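You operate a simulated robot arm through the tools that you are given. There is no shell and no other tool. Be economical: measure what you need, move in short steps, check, and stop when the job is done.

You are at the controls of a simulated two-armed robot. One attempt, no reset.

JOB
Screw the lid back on the seed jar on the drainer beside the sink.

It is judged by the outcome, as a careful person would: the job done as asked, and still so three seconds after it is handed in. It fails if anything else is knocked over, pushed out of place, dropped, spilled or broken. Lids that push on must go on centred and level and be pressed home; caps that screw on are set level and turned clockwise until they are tight.

ROBOT AND FRAMES
Two 7-joint arms with three-finger grippers on one trunk, on a base that drives. Base frame: it is fixed to the floor where the robot stands at the start and does not move with it; the origin is under the middle of the robot, x ahead of it, y to its left, z up. Lengths are in cm, angles in degrees, forces in N, time in s.
The left shoulder is at the start at [3.6, 15.4, 102.4], the right one opposite. With the tool pointing down near the work surface each hand reaches from about 10 to 62 cm from the robot's upright axis, wherever it stands, measured 20 degrees to its own side. Payload 2.69 kg a hand.
The TCP of each hand is the grasp point between the finger pads, 2.9 cm short of the fingertips. In the tool frame z runs along the fingers and y along their closing line. The gripper opens to 12 cm. The gripper's body begins 7.8 cm behind the TCP.
Orientation is told as [roll, pitch, yaw] about the base's x, y, z axes, in that order, counted from this pose: with the fingers straight down and closing along the base's y, the tool's x points along the base's -x, its y along +y and its z along -z.

CONTROLS
- The arms move only by the tool apply_moves. It takes "left_targets", "right_targets" or both (then of equal length, played together; a hand with none holds still); each is a list of rows, each a list of 7 numbers: the opening, from 0 (shut) to 1 (fully open), then the shift along the tool's x, y, z in m, then the turn, a rotation vector about the tool's x, y, z in degrees. In form: [[fingers, x, y, z, ax, ay, az], ...]. A call has 1 to 8 rows; each row shifts and turns the commanded pose from where the row before left it, along the tool's axes as they then stand. Rows are played at 5 a second. More than 5 cm and 8.6 degrees between two rows, or a gripper value outside its range, and nothing of the call is played. Where a pose cannot be reached the arm comes as near as it can. A force on the tool above 40 N (or 10 N above the force at the start of the call, whichever is more), or a blocked arm, ends the call early, and 0.2 s more pass. The fingers move at their own pace and stop on an object; they squeeze with about 30 N. The grip force told is the motor's: it shows also when the fingers shut on nothing. Time passes only in rows, and 0.2 s behind the last, so rows that do not move let the fingers close. The reply holds the time, the measured pose of the TCP, the force on the tool along the base axes, the opening and the grip force, in the units named above and with some noise, with the torque about the TCP (base axes, N m) and any sound that the robot's microphone picked up.
- Cameras (640 x 400 px; columns grow to the right, rows downward): "scene" is now at [14.22, 2.23, 122.5]; the picture's right is [0.23, -0.97, 0.00], its down [-0.15, -0.03, -0.99] and it looks along [0.96, 0.23, -0.15] (base axes); focal length 214 px, centre (320, 200). "left" rides on the left gripper at [6.3, 0, -10.4] in its tool frame; the picture's right is [0.00, 1.00, 0.00], its down [-0.83, 0.00, -0.56] and it looks along [-0.56, 0.00, 0.83] (tool axes); focal length 275 px, centre (320, 200). "right" rides on the right gripper at [6.3, 0, -10.4] in its tool frame; the picture's right is [0.01, 1.00, 0.00], its down [-0.83, 0.00, -0.56] and it looks along [-0.56, 0.00, 0.83] (tool axes); focal length 275 px, centre (320, 200). There is no depth. A picture from a camera that has moved, and an enlarged one, comes with that camera's place and axes in the base frame and with its lens. The place of the scene camera against the robot may be out by one fixed shift of up to 1.2 cm in any direction.
- camera(camera): a new picture of that camera. No time passes.
- move_column(by): slides the trunk up (or, below 0, down) by that many cm; the arms and the scene camera ride with it, the base frame stays. It gives what a move gives, with no picture.
- base_move(legs): drives the robot by 1 to 6 legs, each [ahead, left, turn to the left] in cm, cm and degrees, along the robot's own axes; the way and the turn of a leg run together, so that a leg with both is an arc; at most 150 cm and 180 degrees a leg. The arms and the cameras ride along, it lands a little off, and it stops where it bumps. It gives what a move gives.
- turn_head(pan, tilt): turns the head with the scene camera to pan (to the left, within 80 degrees either way) and tilt (down, from -29 to 69), counted from straight ahead of the robot. It gives what a move gives.
- inspect(camera, box): a new picture of the part [left, top, right, bottom] of that camera's present view, enlarged. No time passes.
- sign_off(): hands the job in; it is judged then, once.

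Go step by step. Nothing tells you exact positions but the pictures and the camera data: compare them with the known pose of the tool, close in by small moves and look again before you grip or let go. The budget is 120 turns and 100 pictures, counting those below and the enlarged ones. Unless the task says otherwise, let go and move clear before handing in, and close with one line.

The tools are called by a JSON object that holds its "api" and its "payload". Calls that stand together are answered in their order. apply_moves: Moves the arms, as the interface text tells. Its arguments: {"type":"object","properties":{"left_targets":{"type":"array","items":{"type":"array","items":{"type":"number"}}},"right_targets":{"type":"array","items":{"type":"array","items":{"type":"number"}}}},"required":[]} The other tools are called the same way: move_column (by) slides the trunk up or down; base_move (legs) drives the base; turn_head (pan, tilt) turns the head that bears the scene camera; camera (camera) takes a picture; inspect (camera, box) takes an enlarged picture of a part of a camera's view; sign_off () hands the job in.

At the start:

```text
clock: 0.0
left_tcp_pos: [36.03, 30.05, 117.28]
left_orientation: [-0.1, 0.1, 0.0]
left_wrist_force: [0.9, -0.4, 0.3]
left_torque: [0.01, 0.03, 0.02]
left_gripper_width: 12.01
left_gripper_force: 0.0
right_tcp_pos: [27.78, -3.59, 116.85]
right_orientation: [0.0, 0.1, 0.0]
right_wrist_force: [0.3, 0.5, 0.0]
right_torque: [0.0, -0.04, 0.01]
right_gripper_width: 12.0
right_gripper_force: 0.0
trunk travel left (down, up): [-38.9, 4.9]
robot x, y, heading: [0.2, -0.17, -0.1]
head pan, tilt: [13.2, 8.6]
```

scene: 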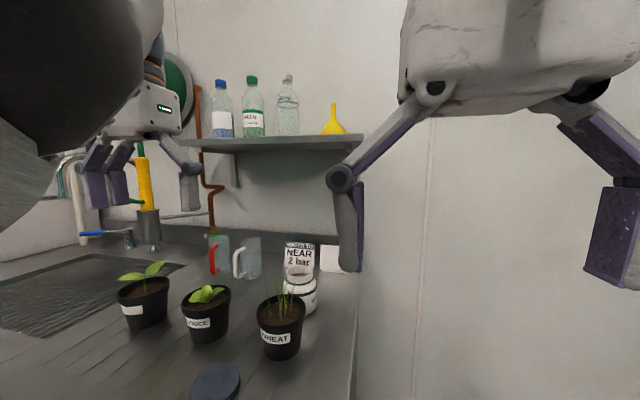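
right: 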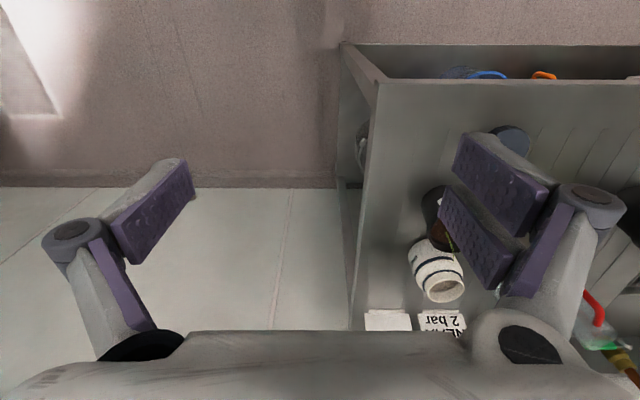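
left: 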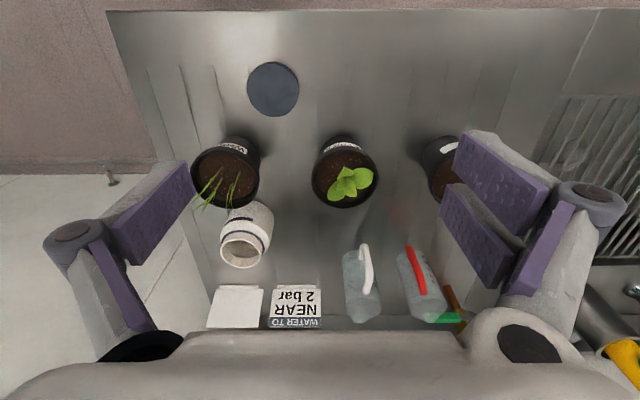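

I see the open white jar behind the wheat pot at about [59, 18, 98], with the dark lid lying at about [38, 24, 90.5]. I'll take closer pictures first.

{"api": "inspect", "payload": {"camera": "scene", "box": [160, 220, 380, 400]}}

{"api": "inspect", "payload": {"camera": "left", "box": [160, 40, 400, 340]}}

{"api": "turn_head", "payload": {"pan": 20, "tilt": 40}}

{"api": "camera", "payload": {"camera": "scene"}}

```text
2.22 times, centred on (270, 310) of scene
camera zoom: at [14.22, 2.23, 122.5], right [0.23, -0.97, 0.0], down [-0.15, -0.03, -0.99], along [0.96, 0.23, -0.15], focal length 477 px, centre (431, -44)
```

zoom: 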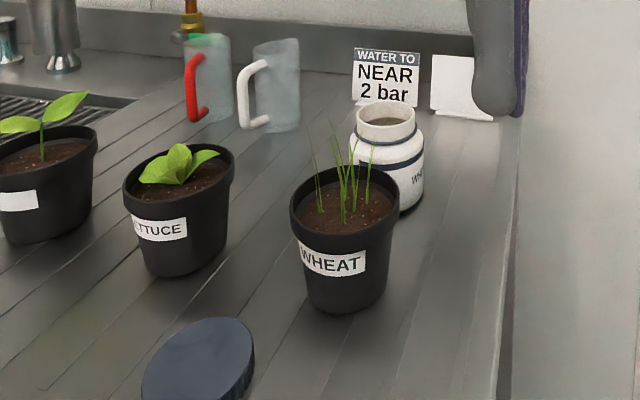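

```text
1.33 times, centred on (280, 190) of left
camera zoom: at [29.65, 30.12, 127.68], right [0.0, 1.0, 0.0], down [0.83, 0.0, 0.56], along [0.56, 0.0, -0.83], focal length 367 px, centre (373, 213)
```

zoom: 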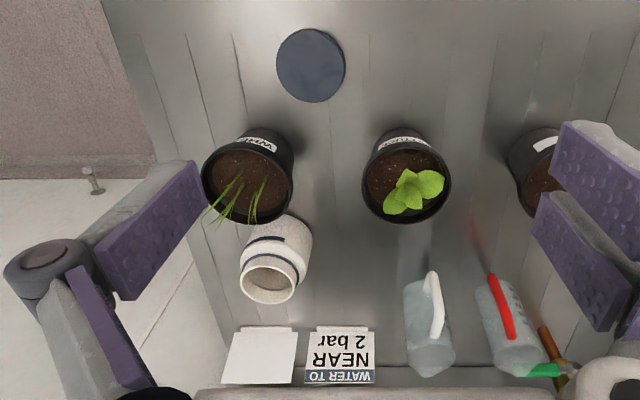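

```text
clock: 1.0
left_tcp_pos: [36.03, 29.98, 117.28]
left_orientation: [0.1, 0.0, -0.1]
left_wrist_force: [-0.1, -0.7, 1.0]
left_torque: [0.01, 0.02, 0.02]
left_gripper_width: 11.99
left_gripper_force: 0.0
right_tcp_pos: [28.12, -3.67, 116.66]
right_orientation: [0.0, -0.1, -0.3]
right_wrist_force: [51.8, 15.8, -29.1]
right_torque: [-1.87, 3.64, -1.33]
right_gripper_width: 11.98
right_gripper_force: 0.0
trunk travel left (down, up): [-38.9, 4.9]
robot x, y, heading: [0.1, 0.37, -0.1]
head pan, tilt: [20.0, 40.0]
```

```text
94 pictures are left
camera scene: at [14.11, 2.69, 120.26], right [0.28, -0.96, 0.0], down [-0.36, -0.11, -0.93], along [0.89, 0.26, -0.38], focal length 214 px, centre (320, 200)
```

scene: 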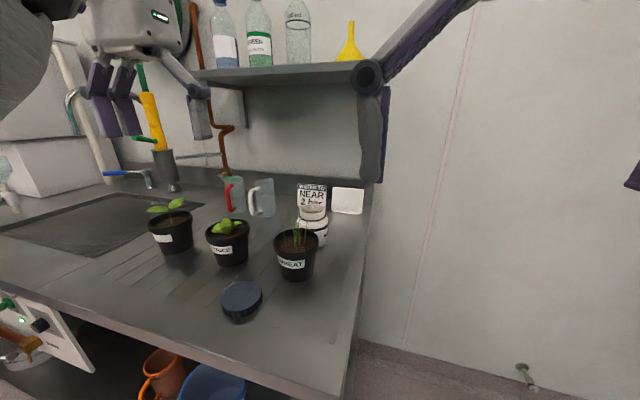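

The head has bumped against the right hand, which shows a large force, so I'll move that hand away to the right and down.

{"api": "apply_moves", "payload": {"right_targets": [[1, 0, -0.04, 0, 0, 0, 0], [1, 0, -0.05, 0, 0, 0, 0], [1, 0, -0.05, 0, 0, 0, 0], [1, 0, -0.05, 0.0, 0, 0, 0], [1, 0, -0.03, 0.0, 0, 0, 0]]}}

{"api": "turn_head", "payload": {"pan": 20, "tilt": 40}}

{"api": "camera", "payload": {"camera": "scene"}}

```text
clock: 2.2
left_tcp_pos: [35.86, 30.19, 117.25]
left_orientation: [-0.3, 0.0, 0.3]
left_wrist_force: [-0.4, -0.4, 0.4]
left_torque: [0.02, 0.01, 0.0]
left_gripper_width: 12.01
left_gripper_force: 0.0
right_tcp_pos: [29.22, -22.99, 112.13]
right_orientation: [0.0, 0.0, 0.1]
right_wrist_force: [-0.4, -0.5, 0.0]
right_torque: [0.03, 0.0, 0.0]
right_gripper_width: 12.0
right_gripper_force: 0.0
right hand out of reach, approached as far as the arm can: row 3, 4, 5
trunk travel left (down, up): [-38.9, 4.9]
robot x, y, heading: [-0.07, -0.13, 0.0]
head pan, tilt: [20.0, 40.0]
```

```text
clock: 2.8
left_tcp_pos: [35.97, 30.14, 117.2]
left_orientation: [-0.3, 0.0, 0.3]
left_wrist_force: [0.1, -0.2, -0.1]
left_torque: [0.01, -0.03, 0.0]
left_gripper_width: 12.02
left_gripper_force: 0.0
right_tcp_pos: [29.21, -22.91, 112.08]
right_orientation: [0.1, 0.0, 0.0]
right_wrist_force: [0.6, -0.7, 0.1]
right_torque: [0.0, 0.01, -0.02]
right_gripper_width: 12.01
right_gripper_force: 0.0
trunk travel left (down, up): [-38.9, 4.9]
robot x, y, heading: [-0.01, -0.01, -0.2]
head pan, tilt: [20.0, 40.0]
```

```text
93 pictures are left
camera scene: at [14.07, 2.5, 119.72], right [0.26, -0.97, 0.0], down [-0.42, -0.11, -0.9], along [0.87, 0.23, -0.43], focal length 214 px, centre (320, 200)
```

scene: 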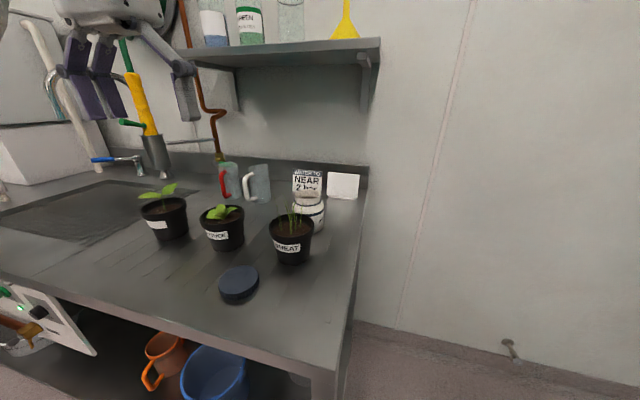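

The lid lies top up near the front of the drainer, and the jar is near the edge of reach at about 62 cm. I'll check how much room the base has to drive forward.

{"api": "turn_head", "payload": {"pan": 10, "tilt": 69}}

{"api": "camera", "payload": {"camera": "scene"}}

```text
clock: 3.7
left_tcp_pos: [36.04, 29.96, 117.32]
left_orientation: [0.1, 0.0, 0.0]
left_wrist_force: [0.4, 0.0, 0.0]
left_torque: [0.01, 0.01, 0.01]
left_gripper_width: 12.01
left_gripper_force: 0.1
right_tcp_pos: [29.24, -22.9, 111.99]
right_orientation: [0.0, 0.0, 0.0]
right_wrist_force: [0.0, 0.2, -0.1]
right_torque: [-0.02, 0.01, 0.04]
right_gripper_width: 11.99
right_gripper_force: 0.0
trunk travel left (down, up): [-38.9, 4.9]
robot x, y, heading: [-0.29, 0.43, 0.0]
head pan, tilt: [10.0, 68.8]
```

```text
92 pictures are left
camera scene: at [13.98, 1.34, 118.46], right [0.14, -0.99, 0.0], down [-0.55, -0.08, -0.83], along [0.82, 0.11, -0.55], focal length 214 px, centre (320, 200)
```

scene: 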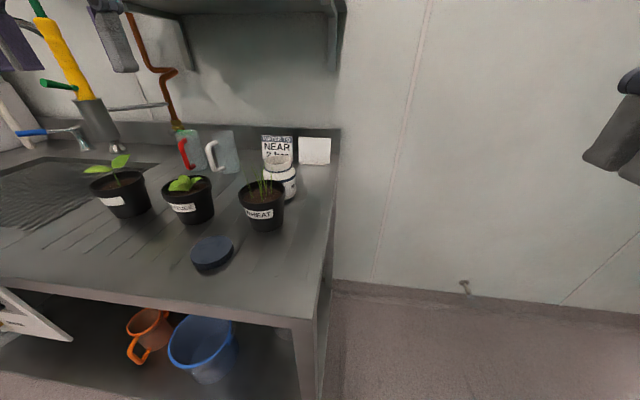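

The front of the drainer looks open, so I'll drive 6 cm forward for reach and then look again.

{"api": "base_move", "payload": {"legs": [[6, 0, 0]]}}

{"api": "camera", "payload": {"camera": "scene"}}

{"api": "camera", "payload": {"camera": "left"}}

```text
clock: 4.7
left_tcp_pos: [41.99, 30.04, 117.21]
left_orientation: [0.0, 0.1, 0.0]
left_wrist_force: [0.9, 0.1, -0.2]
left_torque: [0.01, 0.07, -0.02]
left_gripper_width: 11.99
left_gripper_force: 0.0
right_tcp_pos: [35.27, -22.82, 112.22]
right_orientation: [0.1, -0.1, -0.1]
right_wrist_force: [0.7, -0.4, -0.4]
right_torque: [0.0, 0.03, 0.03]
right_gripper_width: 11.99
right_gripper_force: 0.0
trunk travel left (down, up): [-38.9, 4.9]
robot x, y, heading: [6.01, -0.13, 0.0]
head pan, tilt: [10.0, 68.8]
```

```text
91 pictures are left
camera scene: at [19.96, 1.22, 118.17], right [0.12, -0.99, 0.0], down [-0.58, -0.07, -0.81], along [0.81, 0.1, -0.58], focal length 214 px, centre (320, 200)
```

scene: 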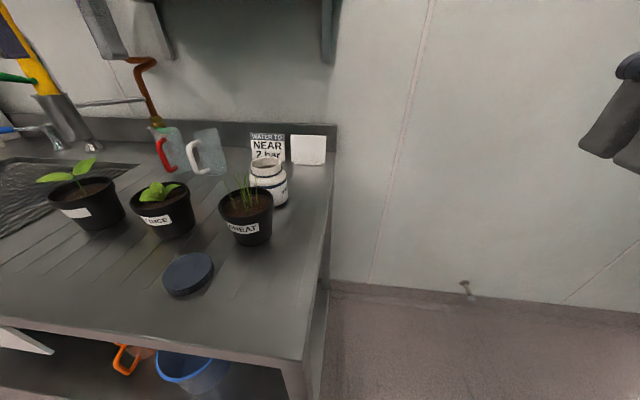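

```text
90 pictures are left
camera left: at [35.72, 30.15, 127.64], right [0.0, 1.0, 0.0], down [0.83, 0.0, 0.56], along [0.56, 0.0, -0.83], focal length 275 px, centre (320, 200)
```

left: 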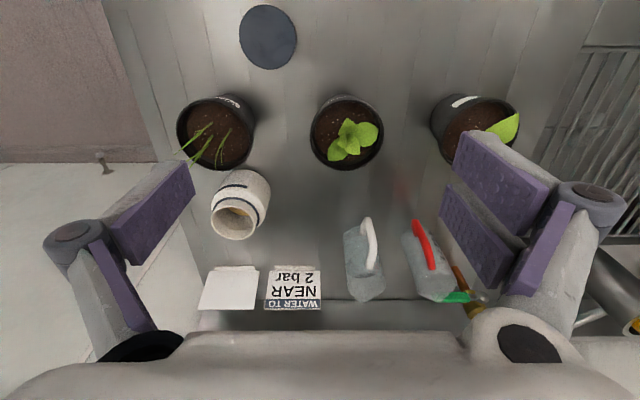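

The lid is at about [37.9, 24.1], confirmed from two views. I'll move the left hand above it to z≈102.

{"api": "apply_moves", "payload": {"left_targets": [[0.8, 0.02, -0.03, 0, 0, 0, 0], [0.8, 0.021, -0.029, 0, 0, 0, 0], [0.8, 0, 0, 0.04, 0, 0, 0], [0.8, 0, 0, 0.04, 0, 0, 0], [0.8, 0, 0, 0.04, 0, 0, 0], [0.8, 0, 0, 0.03, 0, 0, 0]]}}

{"api": "camera", "payload": {"camera": "left"}}

{"api": "camera", "payload": {"camera": "scene"}}

```text
clock: 6.1
left_tcp_pos: [43.81, 31.58, 103.49]
left_orientation: [-0.1, 0.1, 0.1]
left_wrist_force: [0.2, 0.1, 0.2]
left_torque: [0.0, 0.01, -0.02]
left_gripper_width: 9.59
left_gripper_force: 0.1
left hand out of reach, approached as far as the arm can: row 1, 2, 3, 4, 5
right_tcp_pos: [35.14, -22.94, 112.11]
right_orientation: [0.1, 0.0, 0.0]
right_wrist_force: [0.5, -0.2, -0.5]
right_torque: [-0.02, 0.0, -0.01]
right_gripper_width: 12.0
right_gripper_force: 0.1
trunk travel left (down, up): [-38.9, 4.9]
robot x, y, heading: [6.09, 0.07, 0.0]
head pan, tilt: [10.0, 68.8]
```

```text
89 pictures are left
camera left: at [37.57, 31.7, 113.83], right [0.0, 1.0, 0.0], down [0.83, 0.0, 0.55], along [0.55, 0.0, -0.83], focal length 275 px, centre (320, 200)
```

left: 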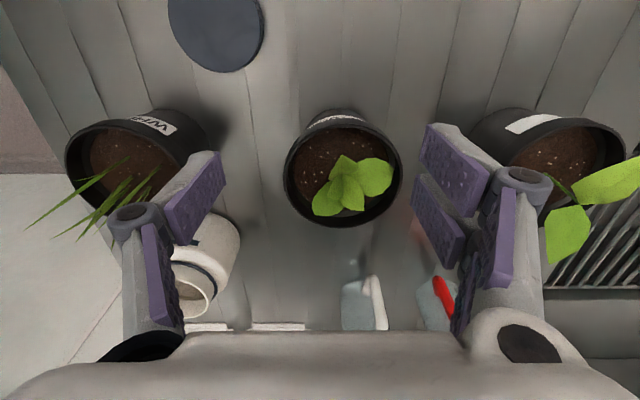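

```text
88 pictures are left
camera scene: at [20.17, 0.04, 118.9], right [-0.01, -1.0, 0.0], down [-0.51, 0.0, -0.86], along [0.86, -0.01, -0.51], focal length 214 px, centre (320, 200)
```

scene: 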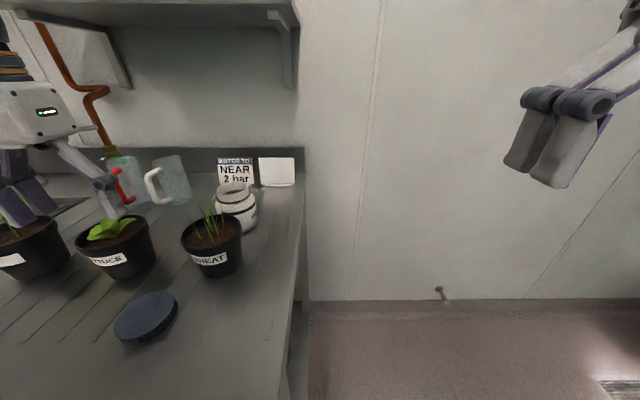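

The arm couldn't follow the first rows and stopped short, so I'll see whether it settles.

{"api": "apply_moves", "payload": {"left_targets": [[0.8, 0, 0, 0, 0, 0, 0]]}}

```text
clock: 6.5
left_tcp_pos: [43.9, 31.52, 103.48]
left_orientation: [-0.2, 0.2, 0.0]
left_wrist_force: [0.6, 0.0, -0.7]
left_torque: [0.0, 0.01, 0.03]
left_gripper_width: 9.58
left_gripper_force: 0.0
right_tcp_pos: [35.36, -22.89, 112.18]
right_orientation: [0.1, 0.0, 0.0]
right_wrist_force: [0.8, 0.1, -0.4]
right_torque: [0.0, 0.02, 0.01]
right_gripper_width: 11.99
right_gripper_force: 0.1
trunk travel left (down, up): [-38.9, 4.9]
robot x, y, heading: [5.97, 0.15, -0.0]
head pan, tilt: [10.0, 68.8]
```

{"api": "apply_moves", "payload": {"left_targets": [[0.8, 0.01, -0.03, 0, 0, 0, 0], [0.8, 0.02, -0.03, 0, 0, 0, 0]]}}

```text
clock: 7.1
left_tcp_pos: [45.2, 30.23, 103.13]
left_orientation: [-0.5, 0.4, 0.4]
left_wrist_force: [-0.5, -0.1, 0.2]
left_torque: [0.01, 0.04, 0.01]
left_gripper_width: 9.59
left_gripper_force: 0.0
left hand out of reach, approached as far as the arm can: row 1, 2
right_tcp_pos: [35.22, -22.87, 112.2]
right_orientation: [0.1, 0.0, 0.0]
right_wrist_force: [0.0, -0.1, -0.4]
right_torque: [0.01, -0.01, 0.01]
right_gripper_width: 12.0
right_gripper_force: 0.0
trunk travel left (down, up): [-38.9, 4.9]
robot x, y, heading: [5.76, 0.4, 0.0]
head pan, tilt: [10.0, 68.8]
```

The inward direction seems to be limited by a joint, so I'll rise and probe each direction separately.

{"api": "apply_moves", "payload": {"left_targets": [[0.8, 0, 0, -0.04, 0, 0, 0], [0.8, 0, 0, -0.03, 0, 0, 0]]}}

{"api": "apply_moves", "payload": {"left_targets": [[0.8, 0.03, 0, 0, 0, 0, 0]]}}

{"api": "apply_moves", "payload": {"left_targets": [[0.8, 0, -0.03, 0, 0, 0, 0]]}}

```text
clock: 7.7
left_tcp_pos: [45.23, 29.84, 110.5]
left_orientation: [-0.1, 0.0, 0.1]
left_wrist_force: [-0.5, 1.1, 0.4]
left_torque: [0.02, 0.0, 0.01]
left_gripper_width: 9.63
left_gripper_force: 0.1
right_tcp_pos: [35.22, -22.84, 112.25]
right_orientation: [0.1, -0.1, -0.1]
right_wrist_force: [-0.9, -0.1, -1.0]
right_torque: [-0.01, 0.03, 0.0]
right_gripper_width: 12.0
right_gripper_force: 0.1
trunk travel left (down, up): [-38.9, 4.9]
robot x, y, heading: [6.0, -0.12, 0.0]
head pan, tilt: [10.0, 68.8]
```

```text
clock: 8.1
left_tcp_pos: [43.21, 31.06, 110.41]
left_orientation: [-0.7, 0.5, 0.5]
left_wrist_force: [-0.2, -0.3, 0.0]
left_torque: [0.02, -0.03, 0.01]
left_gripper_width: 9.62
left_gripper_force: 0.0
left hand out of reach, approached as far as the arm can: row 1
right_tcp_pos: [35.12, -22.91, 112.28]
right_orientation: [0.0, 0.1, 0.0]
right_wrist_force: [0.3, -0.4, 0.0]
right_torque: [0.04, 0.03, 0.0]
right_gripper_width: 12.0
right_gripper_force: 0.0
trunk travel left (down, up): [-38.9, 4.9]
robot x, y, heading: [6.16, 0.22, -0.1]
head pan, tilt: [10.0, 68.8]
```

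```text
clock: 8.5
left_tcp_pos: [44.78, 29.34, 110.7]
left_orientation: [-1.2, 1.1, 0.7]
left_wrist_force: [0.4, -0.1, -0.4]
left_torque: [0.01, 0.02, 0.02]
left_gripper_width: 9.6
left_gripper_force: 0.0
left hand out of reach, approached as far as the arm can: row 1
right_tcp_pos: [35.23, -22.91, 112.17]
right_orientation: [0.1, 0.1, 0.0]
right_wrist_force: [1.1, 0.6, -0.1]
right_torque: [0.0, 0.03, -0.04]
right_gripper_width: 11.99
right_gripper_force: 0.0
trunk travel left (down, up): [-38.9, 4.9]
robot x, y, heading: [5.9, -0.01, -0.1]
head pan, tilt: [10.0, 68.8]
```

The left hand can't come closer than about 38 cm horizontally to its shoulder here. I'll back the base off to x≈-5, pick the lid, and drive forward again with it.

{"api": "base_move", "payload": {"legs": [[-12, 0, 0]]}}

{"api": "apply_moves", "payload": {"left_targets": [[0.8, -0.02, -0.02, 0, 1.2, 1.1, 0.7], [0.8, -0.02, -0.02, 0, 0, 0, 0]]}}

```text
clock: 9.7
left_tcp_pos: [32.52, 29.24, 111.0]
left_orientation: [-1.0, 0.7, 0.5]
left_wrist_force: [-0.5, 0.8, 0.3]
left_torque: [0.01, -0.05, 0.02]
left_gripper_width: 9.63
left_gripper_force: 0.0
right_tcp_pos: [22.94, -22.85, 112.2]
right_orientation: [0.2, -0.1, 0.0]
right_wrist_force: [-0.2, -0.2, 0.3]
right_torque: [0.02, -0.02, 0.0]
right_gripper_width: 12.0
right_gripper_force: 0.1
trunk travel left (down, up): [-38.9, 4.9]
robot x, y, heading: [-6.34, 0.02, 0.0]
head pan, tilt: [10.0, 68.8]
```

```text
clock: 10.3
left_tcp_pos: [36.82, 25.3, 110.81]
left_orientation: [-2.1, 1.8, -0.2]
left_wrist_force: [0.1, -0.2, -0.4]
left_torque: [0.02, -0.01, 0.02]
left_gripper_width: 9.59
left_gripper_force: 0.0
right_tcp_pos: [23.03, -22.89, 112.12]
right_orientation: [0.0, 0.1, -0.1]
right_wrist_force: [0.1, -0.3, -0.2]
right_torque: [-0.01, 0.02, 0.0]
right_gripper_width: 12.01
right_gripper_force: 0.2
trunk travel left (down, up): [-38.9, 4.9]
robot x, y, heading: [-6.4, -0.28, 0.0]
head pan, tilt: [10.0, 68.8]
```

{"api": "apply_moves", "payload": {"left_targets": [[0.8, -0.006, -0.006, 0.02, -2.1, -1.8, -0.2], [0.8, -0.005, -0.006, 0.04, 0, 0, 0], [0.8, 0, 0, 0.03, 0, 0, 0], [0.8, 0, 0, 0, 0, 0, 0]]}}

{"api": "camera", "payload": {"camera": "left"}}

{"api": "camera", "payload": {"camera": "scene"}}

```text
clock: 11.3
left_tcp_pos: [37.49, 24.52, 101.3]
left_orientation: [-1.2, 0.8, 0.7]
left_wrist_force: [-0.8, -0.5, 0.1]
left_torque: [0.04, 0.01, -0.02]
left_gripper_width: 9.61
left_gripper_force: 0.0
right_tcp_pos: [23.02, -22.92, 112.15]
right_orientation: [0.1, 0.0, 0.0]
right_wrist_force: [0.3, -0.3, -0.1]
right_torque: [-0.01, 0.0, 0.0]
right_gripper_width: 12.01
right_gripper_force: 0.0
trunk travel left (down, up): [-38.9, 4.9]
robot x, y, heading: [-6.21, -0.14, -0.3]
head pan, tilt: [10.0, 68.8]
```

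```text
87 pictures are left
camera left: at [31.38, 24.74, 111.74], right [-0.01, 1.0, -0.02], down [0.84, 0.02, 0.54], along [0.54, -0.01, -0.84], focal length 275 px, centre (320, 200)
```

left: 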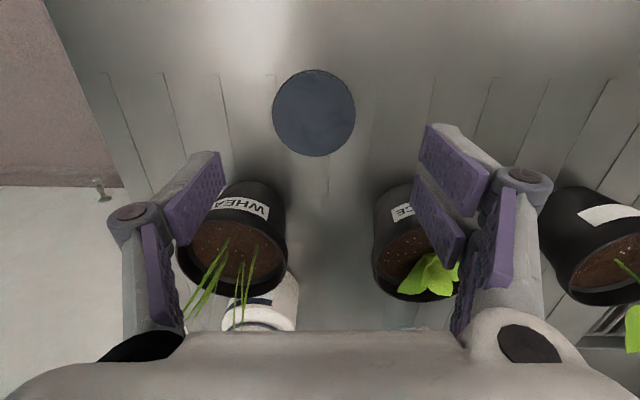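

```text
86 pictures are left
camera scene: at [7.94, 0.29, 118.72], right [0.02, -1.0, 0.0], down [-0.53, -0.01, -0.85], along [0.85, 0.02, -0.53], focal length 214 px, centre (320, 200)
```

scene: 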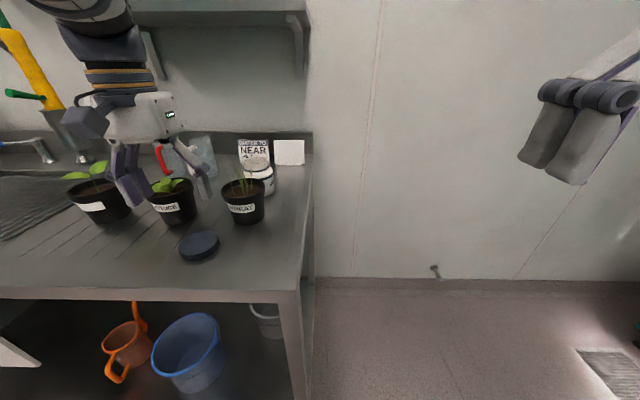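

The lid centre is at about [37.3, 23.95]. I'll level and centre the hand, come lower, and look again.

{"api": "apply_moves", "payload": {"left_targets": [[0.8, 0.0, -0.003, 0.025, -1.2, -0.8, 0.7], [0.8, 0, -0.003, 0.025, 0, 0, 0], [0.8, 0, 0, 0, 0, 0, 0]]}}

{"api": "camera", "payload": {"camera": "left"}}

{"api": "inspect", "payload": {"camera": "scene", "box": [80, 80, 320, 280]}}

```text
clock: 12.1
left_tcp_pos: [37.48, 23.8, 96.31]
left_orientation: [-0.1, 0.1, 0.1]
left_wrist_force: [0.4, 0.0, 0.4]
left_torque: [0.0, 0.03, 0.0]
left_gripper_width: 9.61
left_gripper_force: 0.1
right_tcp_pos: [22.89, -22.95, 112.14]
right_orientation: [0.2, 0.0, 0.1]
right_wrist_force: [-0.1, -0.1, 0.2]
right_torque: [-0.01, -0.03, 0.01]
right_gripper_width: 12.01
right_gripper_force: 0.1
trunk travel left (down, up): [-38.9, 4.9]
robot x, y, heading: [-6.01, -0.2, -0.1]
head pan, tilt: [10.0, 68.8]
```

```text
85 pictures are left
camera left: at [31.09, 23.86, 106.62], right [0.0, 1.0, 0.0], down [0.83, 0.0, 0.56], along [0.56, 0.0, -0.83], focal length 275 px, centre (320, 200)
```

left: 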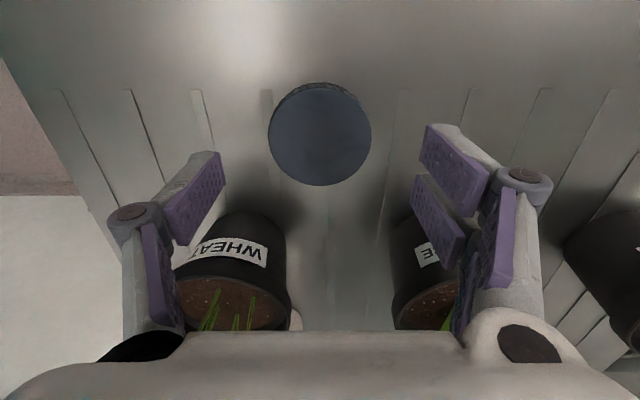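

```text
2.00 times, centred on (200, 180) of scene
camera zoom: at [8.08, -0.02, 119.23], right [-0.01, -1.0, 0.0], down [-0.48, 0.01, -0.88], along [0.88, -0.01, -0.48], focal length 429 px, centre (560, 240)
```

zoom: 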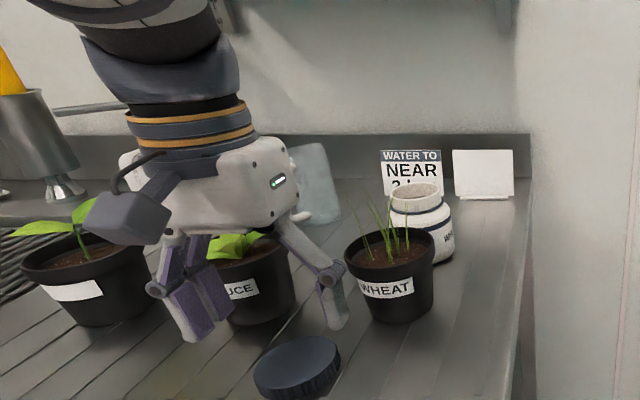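

Triangulating across the hand-camera views puts the lid top near z≈88 at [38.0, 23.85], lower than my first estimate. I'll descend to TCP z≈91.5 and look.

{"api": "apply_moves", "payload": {"left_targets": [[0.8, -0.005, 0, 0.025, 0, 0, 0], [0.8, 0, 0, 0.023, 0, 0, 0], [0.8, 0, 0, 0, 0, 0, 0]]}}

{"api": "camera", "payload": {"camera": "left"}}

{"api": "inspect", "payload": {"camera": "scene", "box": [80, 80, 320, 280]}}

```text
clock: 12.9
left_tcp_pos: [38.22, 23.46, 91.97]
left_orientation: [1.2, -0.8, -0.9]
left_wrist_force: [-0.2, -0.2, 0.6]
left_torque: [-0.04, -0.02, 0.04]
left_gripper_width: 9.59
left_gripper_force: 0.0
right_tcp_pos: [23.05, -22.86, 112.14]
right_orientation: [0.1, -0.1, 0.0]
right_wrist_force: [-0.1, 0.2, -0.6]
right_torque: [-0.01, -0.01, 0.0]
right_gripper_width: 12.01
right_gripper_force: 0.1
trunk travel left (down, up): [-38.9, 4.9]
robot x, y, heading: [-6.2, 0.1, 0.1]
head pan, tilt: [10.0, 68.8]
```

```text
83 pictures are left
camera left: at [31.77, 23.52, 102.38], right [0.02, 1.0, 0.02], down [0.82, -0.03, 0.57], along [0.57, 0.01, -0.82], focal length 275 px, centre (320, 200)
```

left: 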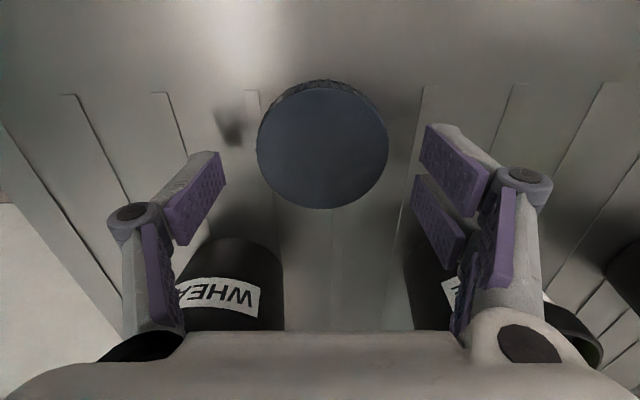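

```text
2.00 times, centred on (200, 180) of scene
camera zoom: at [7.65, 1.6, 118.28], right [0.17, -0.99, 0.0], down [-0.56, -0.1, -0.82], along [0.81, 0.14, -0.57], focal length 429 px, centre (560, 240)
```

zoom: 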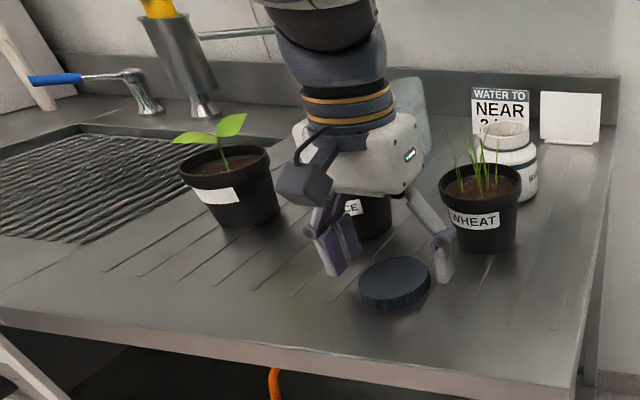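

The lid top is at z≈88.1, radius 3.6, centre [37.9, 23.87]. I'll level, centre, and lower to the grip height.

{"api": "apply_moves", "payload": {"left_targets": [[0.8, 0.003, 0.004, 0.01, 1.2, 0.8, -0.9], [0.8, 0, 0, 0.01, 0, 0, 0], [0.8, 0, 0, 0, 0, 0, 0]]}}

{"api": "camera", "payload": {"camera": "left"}}

```text
clock: 13.7
left_tcp_pos: [37.99, 24.02, 90.19]
left_orientation: [-0.1, 0.1, 0.3]
left_wrist_force: [-0.3, 0.2, -0.5]
left_torque: [0.0, 0.0, -0.02]
left_gripper_width: 9.62
left_gripper_force: 0.0
right_tcp_pos: [23.04, -22.91, 112.2]
right_orientation: [0.1, 0.1, -0.1]
right_wrist_force: [0.9, -0.1, -0.7]
right_torque: [-0.05, 0.02, 0.0]
right_gripper_width: 11.99
right_gripper_force: 0.0
trunk travel left (down, up): [-38.9, 4.9]
robot x, y, heading: [-6.05, -0.19, -0.1]
head pan, tilt: [10.0, 68.8]
```

```text
81 pictures are left
camera left: at [31.62, 24.04, 100.55], right [0.0, 1.0, 0.0], down [0.83, 0.0, 0.56], along [0.56, 0.0, -0.83], focal length 275 px, centre (320, 200)
```

left: 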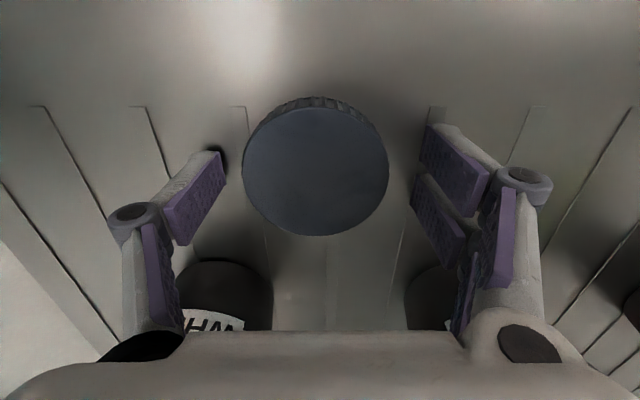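

The hand is centred over the lid with the fingers on both sides. I'll go 0.3 cm lower and close.

{"api": "apply_moves", "payload": {"left_targets": [[0.8, 0, -0.001, 0.003, 0, 0, 0], [0.5, 0, 0, 0, 0, 0, 0], [0.4, 0, 0, 0, 0, 0, 0], [0.4, 0, 0, 0, 0, 0, 0]]}}

{"api": "camera", "payload": {"camera": "left"}}

```text
clock: 14.4
left_tcp_pos: [37.98, 24.04, 90.53]
left_orientation: [0.3, -0.9, 0.3]
left_wrist_force: [-7.5, -2.1, 43.7]
left_torque: [-0.34, 0.82, -0.19]
left_gripper_width: 6.71
left_gripper_force: 14.0
right_tcp_pos: [22.7, -23.02, 112.34]
right_orientation: [0.2, -0.3, 0.1]
right_wrist_force: [-0.1, 0.2, -0.5]
right_torque: [0.02, -0.01, -0.03]
right_gripper_width: 12.0
right_gripper_force: 0.0
trunk travel left (down, up): [-38.9, 4.9]
robot x, y, heading: [-6.54, 0.02, -0.1]
head pan, tilt: [10.0, 68.8]
stopped in row 3 (left hand): the force on the tool passed its limit at 55 N (the readings are from after the stop); the commanded pose is now the measured one
```

```text
80 pictures are left
camera left: at [31.45, 24.0, 100.89], right [0.0, 1.0, 0.0], down [0.82, 0.0, 0.57], along [0.57, 0.0, -0.82], focal length 275 px, centre (320, 200)
```

left: 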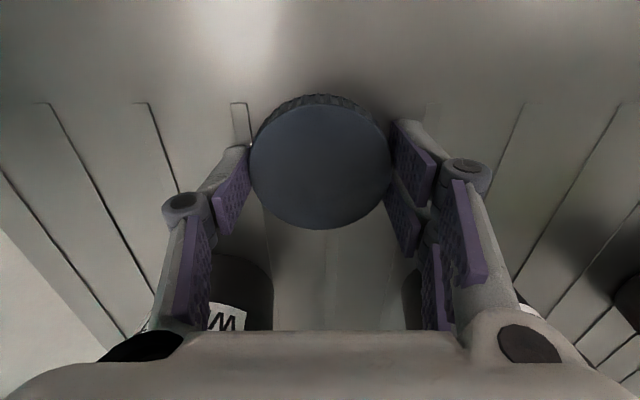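

The fingertips dipped onto the counter while closing on the lid. I'll ease up slightly with the grip held.

{"api": "apply_moves", "payload": {"left_targets": [[0.45, 0, 0, -0.004, 0, 0, 0], [0.4, 0, 0, 0, 0, 0, 0], [0.4, 0, 0, 0, 0, 0, 0]]}}

{"api": "camera", "payload": {"camera": "left"}}

```text
clock: 15.2
left_tcp_pos: [38.02, 23.86, 90.58]
left_orientation: [0.1, -0.5, 0.3]
left_wrist_force: [-6.9, 0.3, 13.1]
left_torque: [0.22, 0.29, 0.08]
left_gripper_width: 6.51
left_gripper_force: 29.9
right_tcp_pos: [22.81, -22.89, 112.21]
right_orientation: [0.2, 0.0, 0.0]
right_wrist_force: [0.2, -0.3, 0.3]
right_torque: [-0.02, -0.01, -0.01]
right_gripper_width: 11.99
right_gripper_force: 0.1
trunk travel left (down, up): [-38.9, 4.9]
robot x, y, heading: [-6.25, 0.19, -0.2]
head pan, tilt: [10.0, 68.8]
```

```text
79 pictures are left
camera left: at [31.56, 23.96, 100.96], right [0.0, 1.0, 0.0], down [0.83, 0.0, 0.56], along [0.56, 0.0, -0.83], focal length 275 px, centre (320, 200)
```

left: 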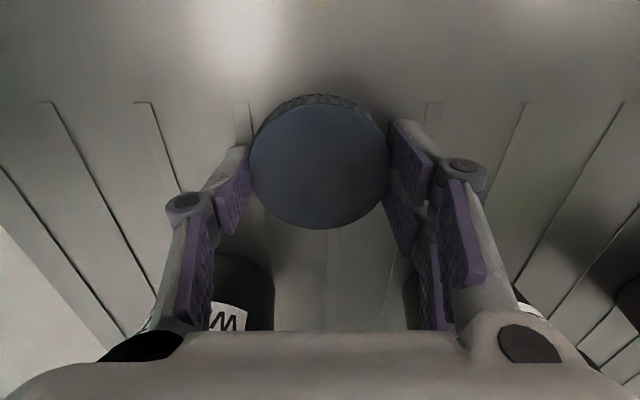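

The lid is held at about 6.5 cm across, but the fingertips are level with its bottom. I'll regrip about 0.7 cm higher so they clear the jar shoulder.

{"api": "apply_moves", "payload": {"left_targets": [[0.7, 0, 0, 0, 0, 0, 0], [0.7, 0, 0, -0.007, 0, -0.5, 0], [0.7, 0, 0, 0, 0, 0, 0], [0.4, 0, 0, 0, 0, 0, 0], [0.4, 0, 0, 0, 0, 0, 0], [0.4, 0, 0, 0, 0, 0, 0]]}}

{"api": "camera", "payload": {"camera": "left"}}

```text
clock: 16.6
left_tcp_pos: [38.22, 23.94, 91.21]
left_orientation: [0.1, -0.8, 0.3]
left_wrist_force: [0.8, -0.1, -0.5]
left_torque: [0.01, 0.0, 0.03]
left_gripper_width: 6.5
left_gripper_force: 30.4
right_tcp_pos: [23.01, -22.86, 112.29]
right_orientation: [0.2, 0.0, 0.0]
right_wrist_force: [-0.1, 0.7, 0.7]
right_torque: [0.01, 0.01, -0.04]
right_gripper_width: 12.0
right_gripper_force: 0.0
trunk travel left (down, up): [-38.9, 4.9]
robot x, y, heading: [-6.1, 0.18, -0.1]
head pan, tilt: [10.0, 68.8]
```

```text
78 pictures are left
camera left: at [31.6, 23.98, 101.56], right [0.0, 1.0, 0.0], down [0.82, 0.0, 0.57], along [0.57, 0.0, -0.82], focal length 275 px, centre (320, 200)
```

left: 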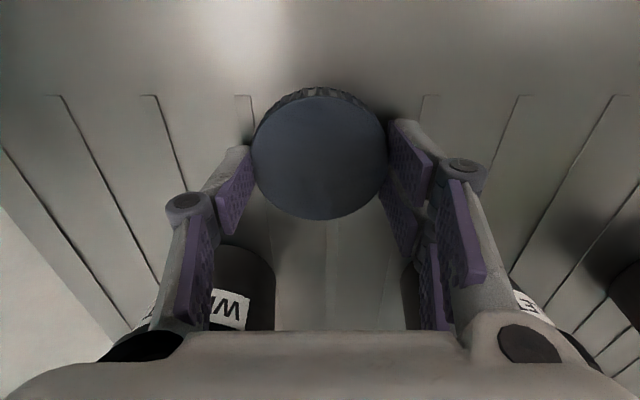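

The grip sits about 0.75 cm off the lid's centre in x. I'll release, centre, level, and regrip.

{"api": "apply_moves", "payload": {"left_targets": [[0.7, 0, 0, 0, 0, 0, 0], [0.7, 0.0075, 0, 0, -0.1, 0.8, 0.3], [0.7, 0, 0, 0, 0, 0, 0]]}}

{"api": "camera", "payload": {"camera": "left"}}

```text
clock: 17.4
left_tcp_pos: [37.53, 23.91, 91.36]
left_orientation: [0.3, -0.3, 0.0]
left_wrist_force: [0.2, 0.1, -0.5]
left_torque: [-0.02, 0.02, -0.02]
left_gripper_width: 8.39
left_gripper_force: 0.1
right_tcp_pos: [22.98, -22.91, 112.26]
right_orientation: [0.1, -0.1, -0.1]
right_wrist_force: [-0.1, -0.1, -0.1]
right_torque: [0.01, 0.01, -0.01]
right_gripper_width: 11.99
right_gripper_force: 0.0
trunk travel left (down, up): [-38.9, 4.9]
robot x, y, heading: [-6.26, -0.03, 0.1]
head pan, tilt: [10.0, 68.8]
```

```text
77 pictures are left
camera left: at [31.08, 24.01, 101.66], right [0.01, 1.0, 0.0], down [0.83, -0.01, 0.56], along [0.56, 0.0, -0.83], focal length 275 px, centre (320, 200)
```

left: 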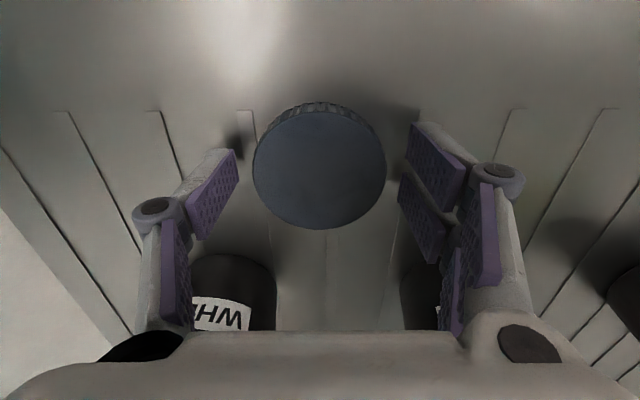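

{"api": "apply_moves", "payload": {"left_targets": [[0.7, 0, 0, 0.002, 0.3, 0.3, 0], [0.4, 0, 0, 0, 0, 0, 0], [0.4, 0, 0, 0, 0, 0, 0], [0.4, 0, 0, 0, 0, 0, 0]]}}

{"api": "camera", "payload": {"camera": "left"}}

```text
clock: 18.4
left_tcp_pos: [37.49, 23.81, 91.16]
left_orientation: [0.0, 0.2, -0.1]
left_wrist_force: [-0.6, -0.4, 0.0]
left_torque: [0.03, -0.04, -0.02]
left_gripper_width: 6.47
left_gripper_force: 30.1
right_tcp_pos: [22.99, -22.9, 112.26]
right_orientation: [0.1, 0.1, -0.1]
right_wrist_force: [0.1, -0.2, 0.4]
right_torque: [-0.01, -0.02, 0.03]
right_gripper_width: 12.02
right_gripper_force: 0.1
trunk travel left (down, up): [-38.9, 4.9]
robot x, y, heading: [-6.04, -0.04, 0.1]
head pan, tilt: [10.0, 68.8]
```

```text
76 pictures are left
camera left: at [31.12, 24.09, 101.47], right [0.01, 1.0, 0.0], down [0.83, 0.0, 0.55], along [0.55, -0.01, -0.83], focal length 275 px, centre (320, 200)
```

left: 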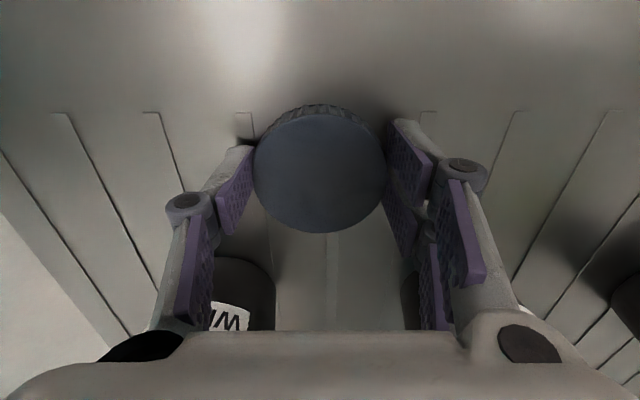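

The lid is gripped centred and level, with its bottom about 3.6 cm below the TCP. I'll lift it well clear.

{"api": "apply_moves", "payload": {"left_targets": [[0.4, 0, 0, -0.02, 0, 0, 0], [0.4, 0, 0, -0.04, 0, 0, 0], [0.4, 0, 0, -0.04, 0, 0, 0], [0.4, 0, 0, -0.04, 0, 0, 0], [0.4, 0, 0, -0.04, 0, 0, 0], [0.4, 0, 0, -0.04, 0, 0, 0], [0.4, 0, 0, 0, 0, 0, 0]]}}

{"api": "camera", "payload": {"camera": "left"}}

```text
clock: 20.0
left_tcp_pos: [37.4, 23.89, 113.11]
left_orientation: [-0.1, 0.1, -0.1]
left_wrist_force: [0.2, 1.2, 0.3]
left_torque: [0.0, -0.02, -0.01]
left_gripper_width: 6.49
left_gripper_force: 30.5
right_tcp_pos: [23.03, -22.9, 112.22]
right_orientation: [0.1, 0.1, 0.0]
right_wrist_force: [0.1, -0.5, -0.2]
right_torque: [0.01, 0.01, -0.01]
right_gripper_width: 12.0
right_gripper_force: 0.1
trunk travel left (down, up): [-38.9, 4.9]
robot x, y, heading: [-5.96, 0.26, -0.4]
head pan, tilt: [10.0, 68.8]
```

```text
75 pictures are left
camera left: at [31.04, 24.0, 123.54], right [0.01, 1.0, 0.0], down [0.83, 0.0, 0.56], along [0.55, 0.0, -0.83], focal length 275 px, centre (320, 200)
```

left: 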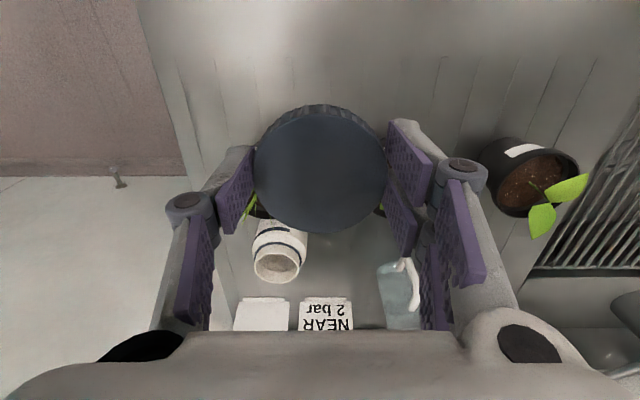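

{"api": "inspect", "payload": {"camera": "left", "box": [200, 200, 360, 300]}}

{"api": "base_move", "payload": {"legs": [[12, 0, 0]]}}

{"api": "camera", "payload": {"camera": "left"}}

{"api": "camera", "payload": {"camera": "scene"}}

```text
4.00 times, centred on (280, 250) of left
camera zoom: at [31.04, 24.0, 123.54], right [0.01, 1.0, 0.0], down [0.83, 0.0, 0.56], along [0.55, 0.0, -0.83], focal length 1101 px, centre (480, 0)
```

zoom: 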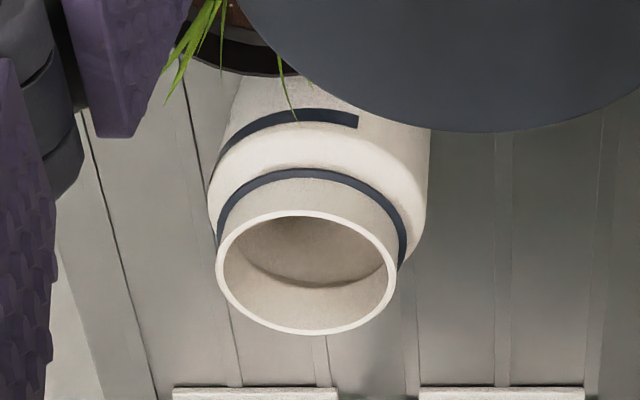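

```text
clock: 21.2
left_tcp_pos: [49.42, 23.93, 113.06]
left_orientation: [-0.2, 0.2, -0.1]
left_wrist_force: [-0.2, -0.3, -0.4]
left_torque: [0.0, 0.04, 0.0]
left_gripper_width: 6.49
left_gripper_force: 29.9
right_tcp_pos: [35.08, -22.98, 112.09]
right_orientation: [0.3, 0.0, -0.1]
right_wrist_force: [-1.2, 0.2, -0.7]
right_torque: [-0.04, 0.04, 0.03]
right_gripper_width: 11.99
right_gripper_force: 0.1
trunk travel left (down, up): [-38.9, 4.9]
robot x, y, heading: [5.24, -0.24, -0.1]
head pan, tilt: [10.0, 68.8]
```

```text
73 pictures are left
camera left: at [43.1, 24.05, 123.46], right [0.01, 1.0, 0.0], down [0.83, 0.0, 0.55], along [0.55, -0.01, -0.83], focal length 275 px, centre (320, 200)
```

left: 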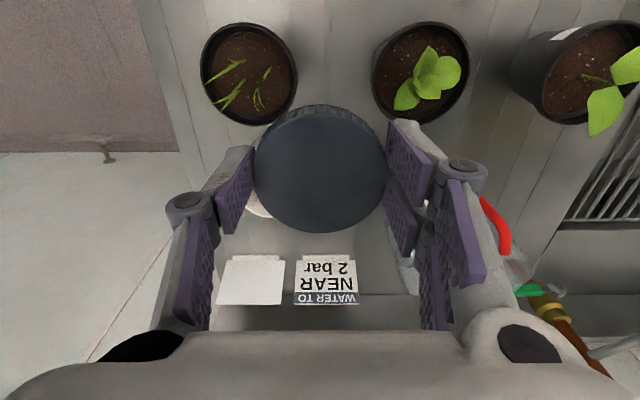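

```text
72 pictures are left
camera scene: at [16.5, 0.8, 113.83], right [0.12, -0.99, 0.0], down [-0.93, -0.12, -0.35], along [0.35, 0.04, -0.94], focal length 214 px, centre (320, 200)
```

scene: 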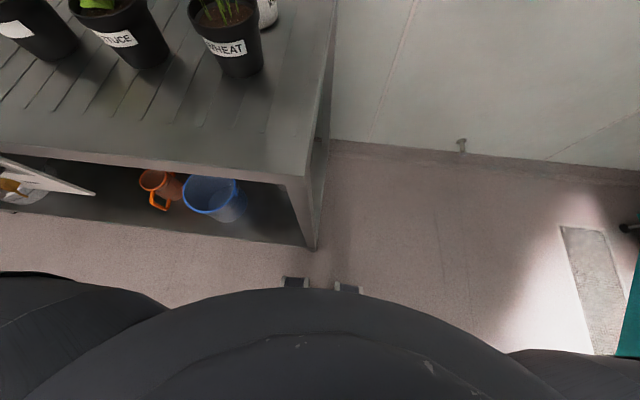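

The jar mouth's height is still uncertain, between z 95 and 98.5. I'll shift the hand left for another bearing and tilt the head up.

{"api": "apply_moves", "payload": {"left_targets": [[0.4, 0, 0.04, 0, 0, 0, 0], [0.4, 0, 0.04, 0, 0, 0, 0], [0.4, 0, 0, 0, 0, 0, 0]]}}

{"api": "turn_head", "payload": {"pan": 20, "tilt": 28}}

{"api": "inspect", "payload": {"camera": "left", "box": [120, 100, 280, 200]}}

{"api": "camera", "payload": {"camera": "left"}}

{"api": "camera", "payload": {"camera": "scene"}}

```text
clock: 22.0
left_tcp_pos: [49.32, 31.86, 112.96]
left_orientation: [-0.1, 0.0, -0.1]
left_wrist_force: [-0.3, -0.6, -0.3]
left_torque: [0.01, 0.02, 0.0]
left_gripper_width: 6.48
left_gripper_force: 29.7
right_tcp_pos: [34.93, -23.02, 112.24]
right_orientation: [0.1, 0.0, 0.0]
right_wrist_force: [-0.1, 0.8, -0.5]
right_torque: [0.02, 0.0, -0.01]
right_gripper_width: 11.97
right_gripper_force: 0.1
trunk travel left (down, up): [-38.9, 4.9]
robot x, y, heading: [5.91, 0.21, -0.2]
head pan, tilt: [10.0, 68.8]
```

```text
clock: 23.1
left_tcp_pos: [49.42, 31.89, 113.02]
left_orientation: [-0.2, 0.1, 0.0]
left_wrist_force: [-0.8, -0.3, -0.8]
left_torque: [-0.05, -0.04, -0.01]
left_gripper_width: 6.52
left_gripper_force: 29.9
right_tcp_pos: [34.91, -22.98, 112.25]
right_orientation: [0.0, 0.0, -0.1]
right_wrist_force: [-0.4, -0.2, -1.1]
right_torque: [-0.02, -0.02, -0.02]
right_gripper_width: 12.01
right_gripper_force: 0.1
trunk travel left (down, up): [-38.9, 4.9]
robot x, y, heading: [5.79, 0.07, -0.1]
head pan, tilt: [20.0, 28.0]
```

```text
4.00 times, centred on (200, 150) of left
camera zoom: at [43.05, 32.03, 123.38], right [0.01, 1.0, 0.0], down [0.83, 0.0, 0.56], along [0.55, -0.01, -0.83], focal length 1101 px, centre (800, 400)
```

zoom: 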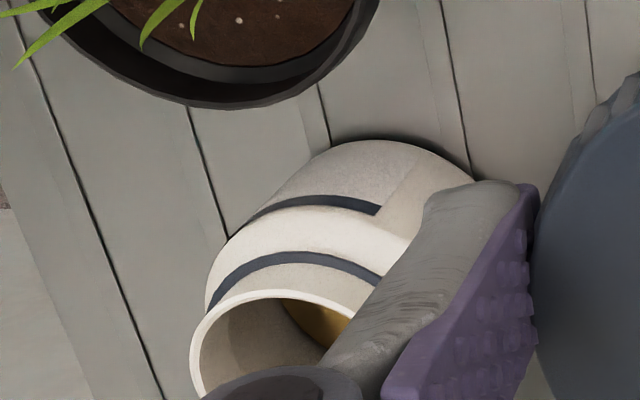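

```text
70 pictures are left
camera left: at [43.05, 32.03, 123.38], right [0.01, 1.0, 0.0], down [0.83, 0.0, 0.56], along [0.55, -0.01, -0.83], focal length 275 px, centre (320, 200)
```

left: 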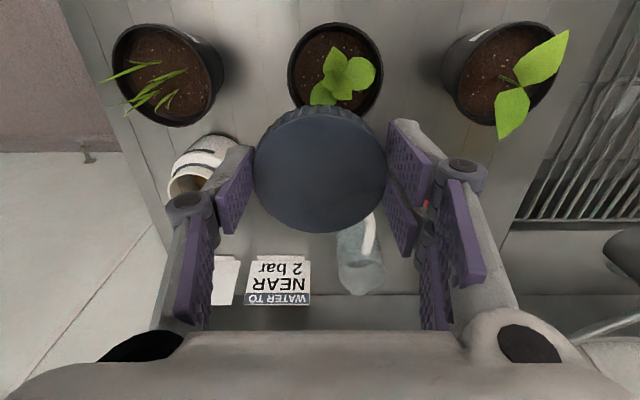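

```text
69 pictures are left
camera scene: at [19.51, 3.23, 119.34], right [0.34, -0.94, 0.0], down [-0.44, -0.16, -0.88], along [0.83, 0.3, -0.47], focal length 214 px, centre (320, 200)
```

scene: 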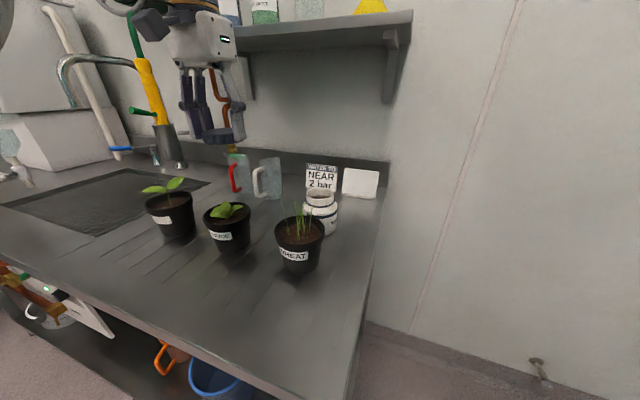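

Parallax now gives the jar mouth centre at about [59.4, 18.1, 97.6] with outer radius 3.1. I'll swing the right hand to point left, giving a side view of the jar and possibly a way to hold it.

{"api": "apply_moves", "payload": {"right_targets": [[0.8, 0, 0, 0, 0, 0, 8.5], [0.8, 0, 0, 0, 0, 0, 8.5], [0.8, 0, 0, 0, 0, 0, 8.5], [0.8, 0, 0, 0, 0, 0, 8.5], [0.8, 0, 0, 0, 0, 0, 8.5], [0.8, 0, 0, 0, 0, 0, 8.5], [0.8, 0, 0, 0, 0, 0, 8.5], [0.8, 0, 0, 0, 0, 0, 8.5]]}}

{"api": "apply_moves", "payload": {"right_targets": [[0.8, 0, 0, 0, 0, 0, 8.5], [0.8, 0, 0, 0, 0, 0, 8.5], [0.8, 0, 0, 0, 0, 0, 5], [0.8, 0, 0, 0, 0, 8.5, 0], [0.8, 0, 0, 0, 0, 8.5, 0], [0.8, 0, 0, 0, 0, 8.5, 0], [0.8, 0, 0, 0, 0, 8.5, 0], [0.8, 0, 0, 0, 0, 8.5, 0]]}}

```text
clock: 24.9
left_tcp_pos: [49.41, 31.94, 113.04]
left_orientation: [-0.2, 0.1, -0.1]
left_wrist_force: [0.1, -0.2, -0.5]
left_torque: [0.0, 0.0, -0.01]
left_gripper_width: 6.5
left_gripper_force: 29.8
right_tcp_pos: [34.93, -22.89, 112.27]
right_orientation: [0.2, 0.1, -68.2]
right_wrist_force: [0.2, -0.7, -0.4]
right_torque: [-0.03, 0.01, -0.03]
right_gripper_width: 9.59
right_gripper_force: 0.0
trunk travel left (down, up): [-38.9, 4.9]
robot x, y, heading: [5.87, -0.09, -0.1]
head pan, tilt: [20.0, 28.0]
```

```text
clock: 26.7
left_tcp_pos: [49.46, 31.94, 112.97]
left_orientation: [-0.2, 0.1, 0.0]
left_wrist_force: [0.4, 0.0, 0.1]
left_torque: [-0.01, 0.01, 0.02]
left_gripper_width: 6.5
left_gripper_force: 30.3
right_tcp_pos: [35.04, -22.97, 112.1]
right_orientation: [0.0, 42.8, -89.9]
right_wrist_force: [0.1, -0.5, 0.0]
right_torque: [0.01, -0.02, -0.01]
right_gripper_width: 9.6
right_gripper_force: 0.1
trunk travel left (down, up): [-38.9, 4.9]
robot x, y, heading: [5.8, 0.04, 0.3]
head pan, tilt: [20.0, 28.0]
```

{"api": "apply_moves", "payload": {"right_targets": [[0.8, 0, 0.04, 0, 0, 8.5, 0], [0.8, 0, 0.04, 0, 0, 8.5, 0], [0.8, 0, 0.04, 0, 0, 8.5, 0], [0.8, 0, 0.04, 0, 0, 8.5, 0], [0.8, 0, 0.04, 0, 0, 8.5, 0], [0.8, 0, 0.04, 0, 0, 4.7, 0], [0.8, 0, 0, 0, 0, 0, 0]]}}

{"api": "camera", "payload": {"camera": "right"}}

```text
clock: 28.3
left_tcp_pos: [49.29, 31.84, 113.09]
left_orientation: [-0.1, -0.1, -0.1]
left_wrist_force: [-0.7, 0.7, -0.2]
left_torque: [0.0, -0.01, 0.01]
left_gripper_width: 6.51
left_gripper_force: 30.6
right_tcp_pos: [58.85, -22.69, 112.36]
right_orientation: [38.7, 89.8, -51.2]
right_wrist_force: [0.3, -0.1, 1.1]
right_torque: [0.0, 0.02, -0.01]
right_gripper_width: 9.58
right_gripper_force: 0.1
trunk travel left (down, up): [-38.9, 4.9]
robot x, y, heading: [5.7, 0.05, -0.2]
head pan, tilt: [20.0, 28.0]
```

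```text
68 pictures are left
camera right: at [58.76, -33.01, 118.76], right [1.0, 0.0, 0.01], down [0.01, -0.56, -0.83], along [0.0, 0.83, -0.56], focal length 275 px, centre (320, 200)
```

right: 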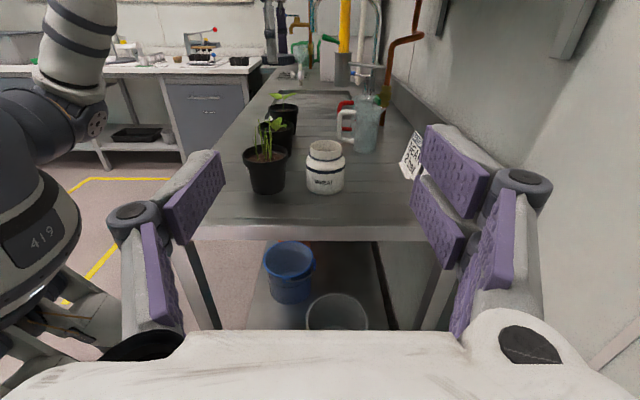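

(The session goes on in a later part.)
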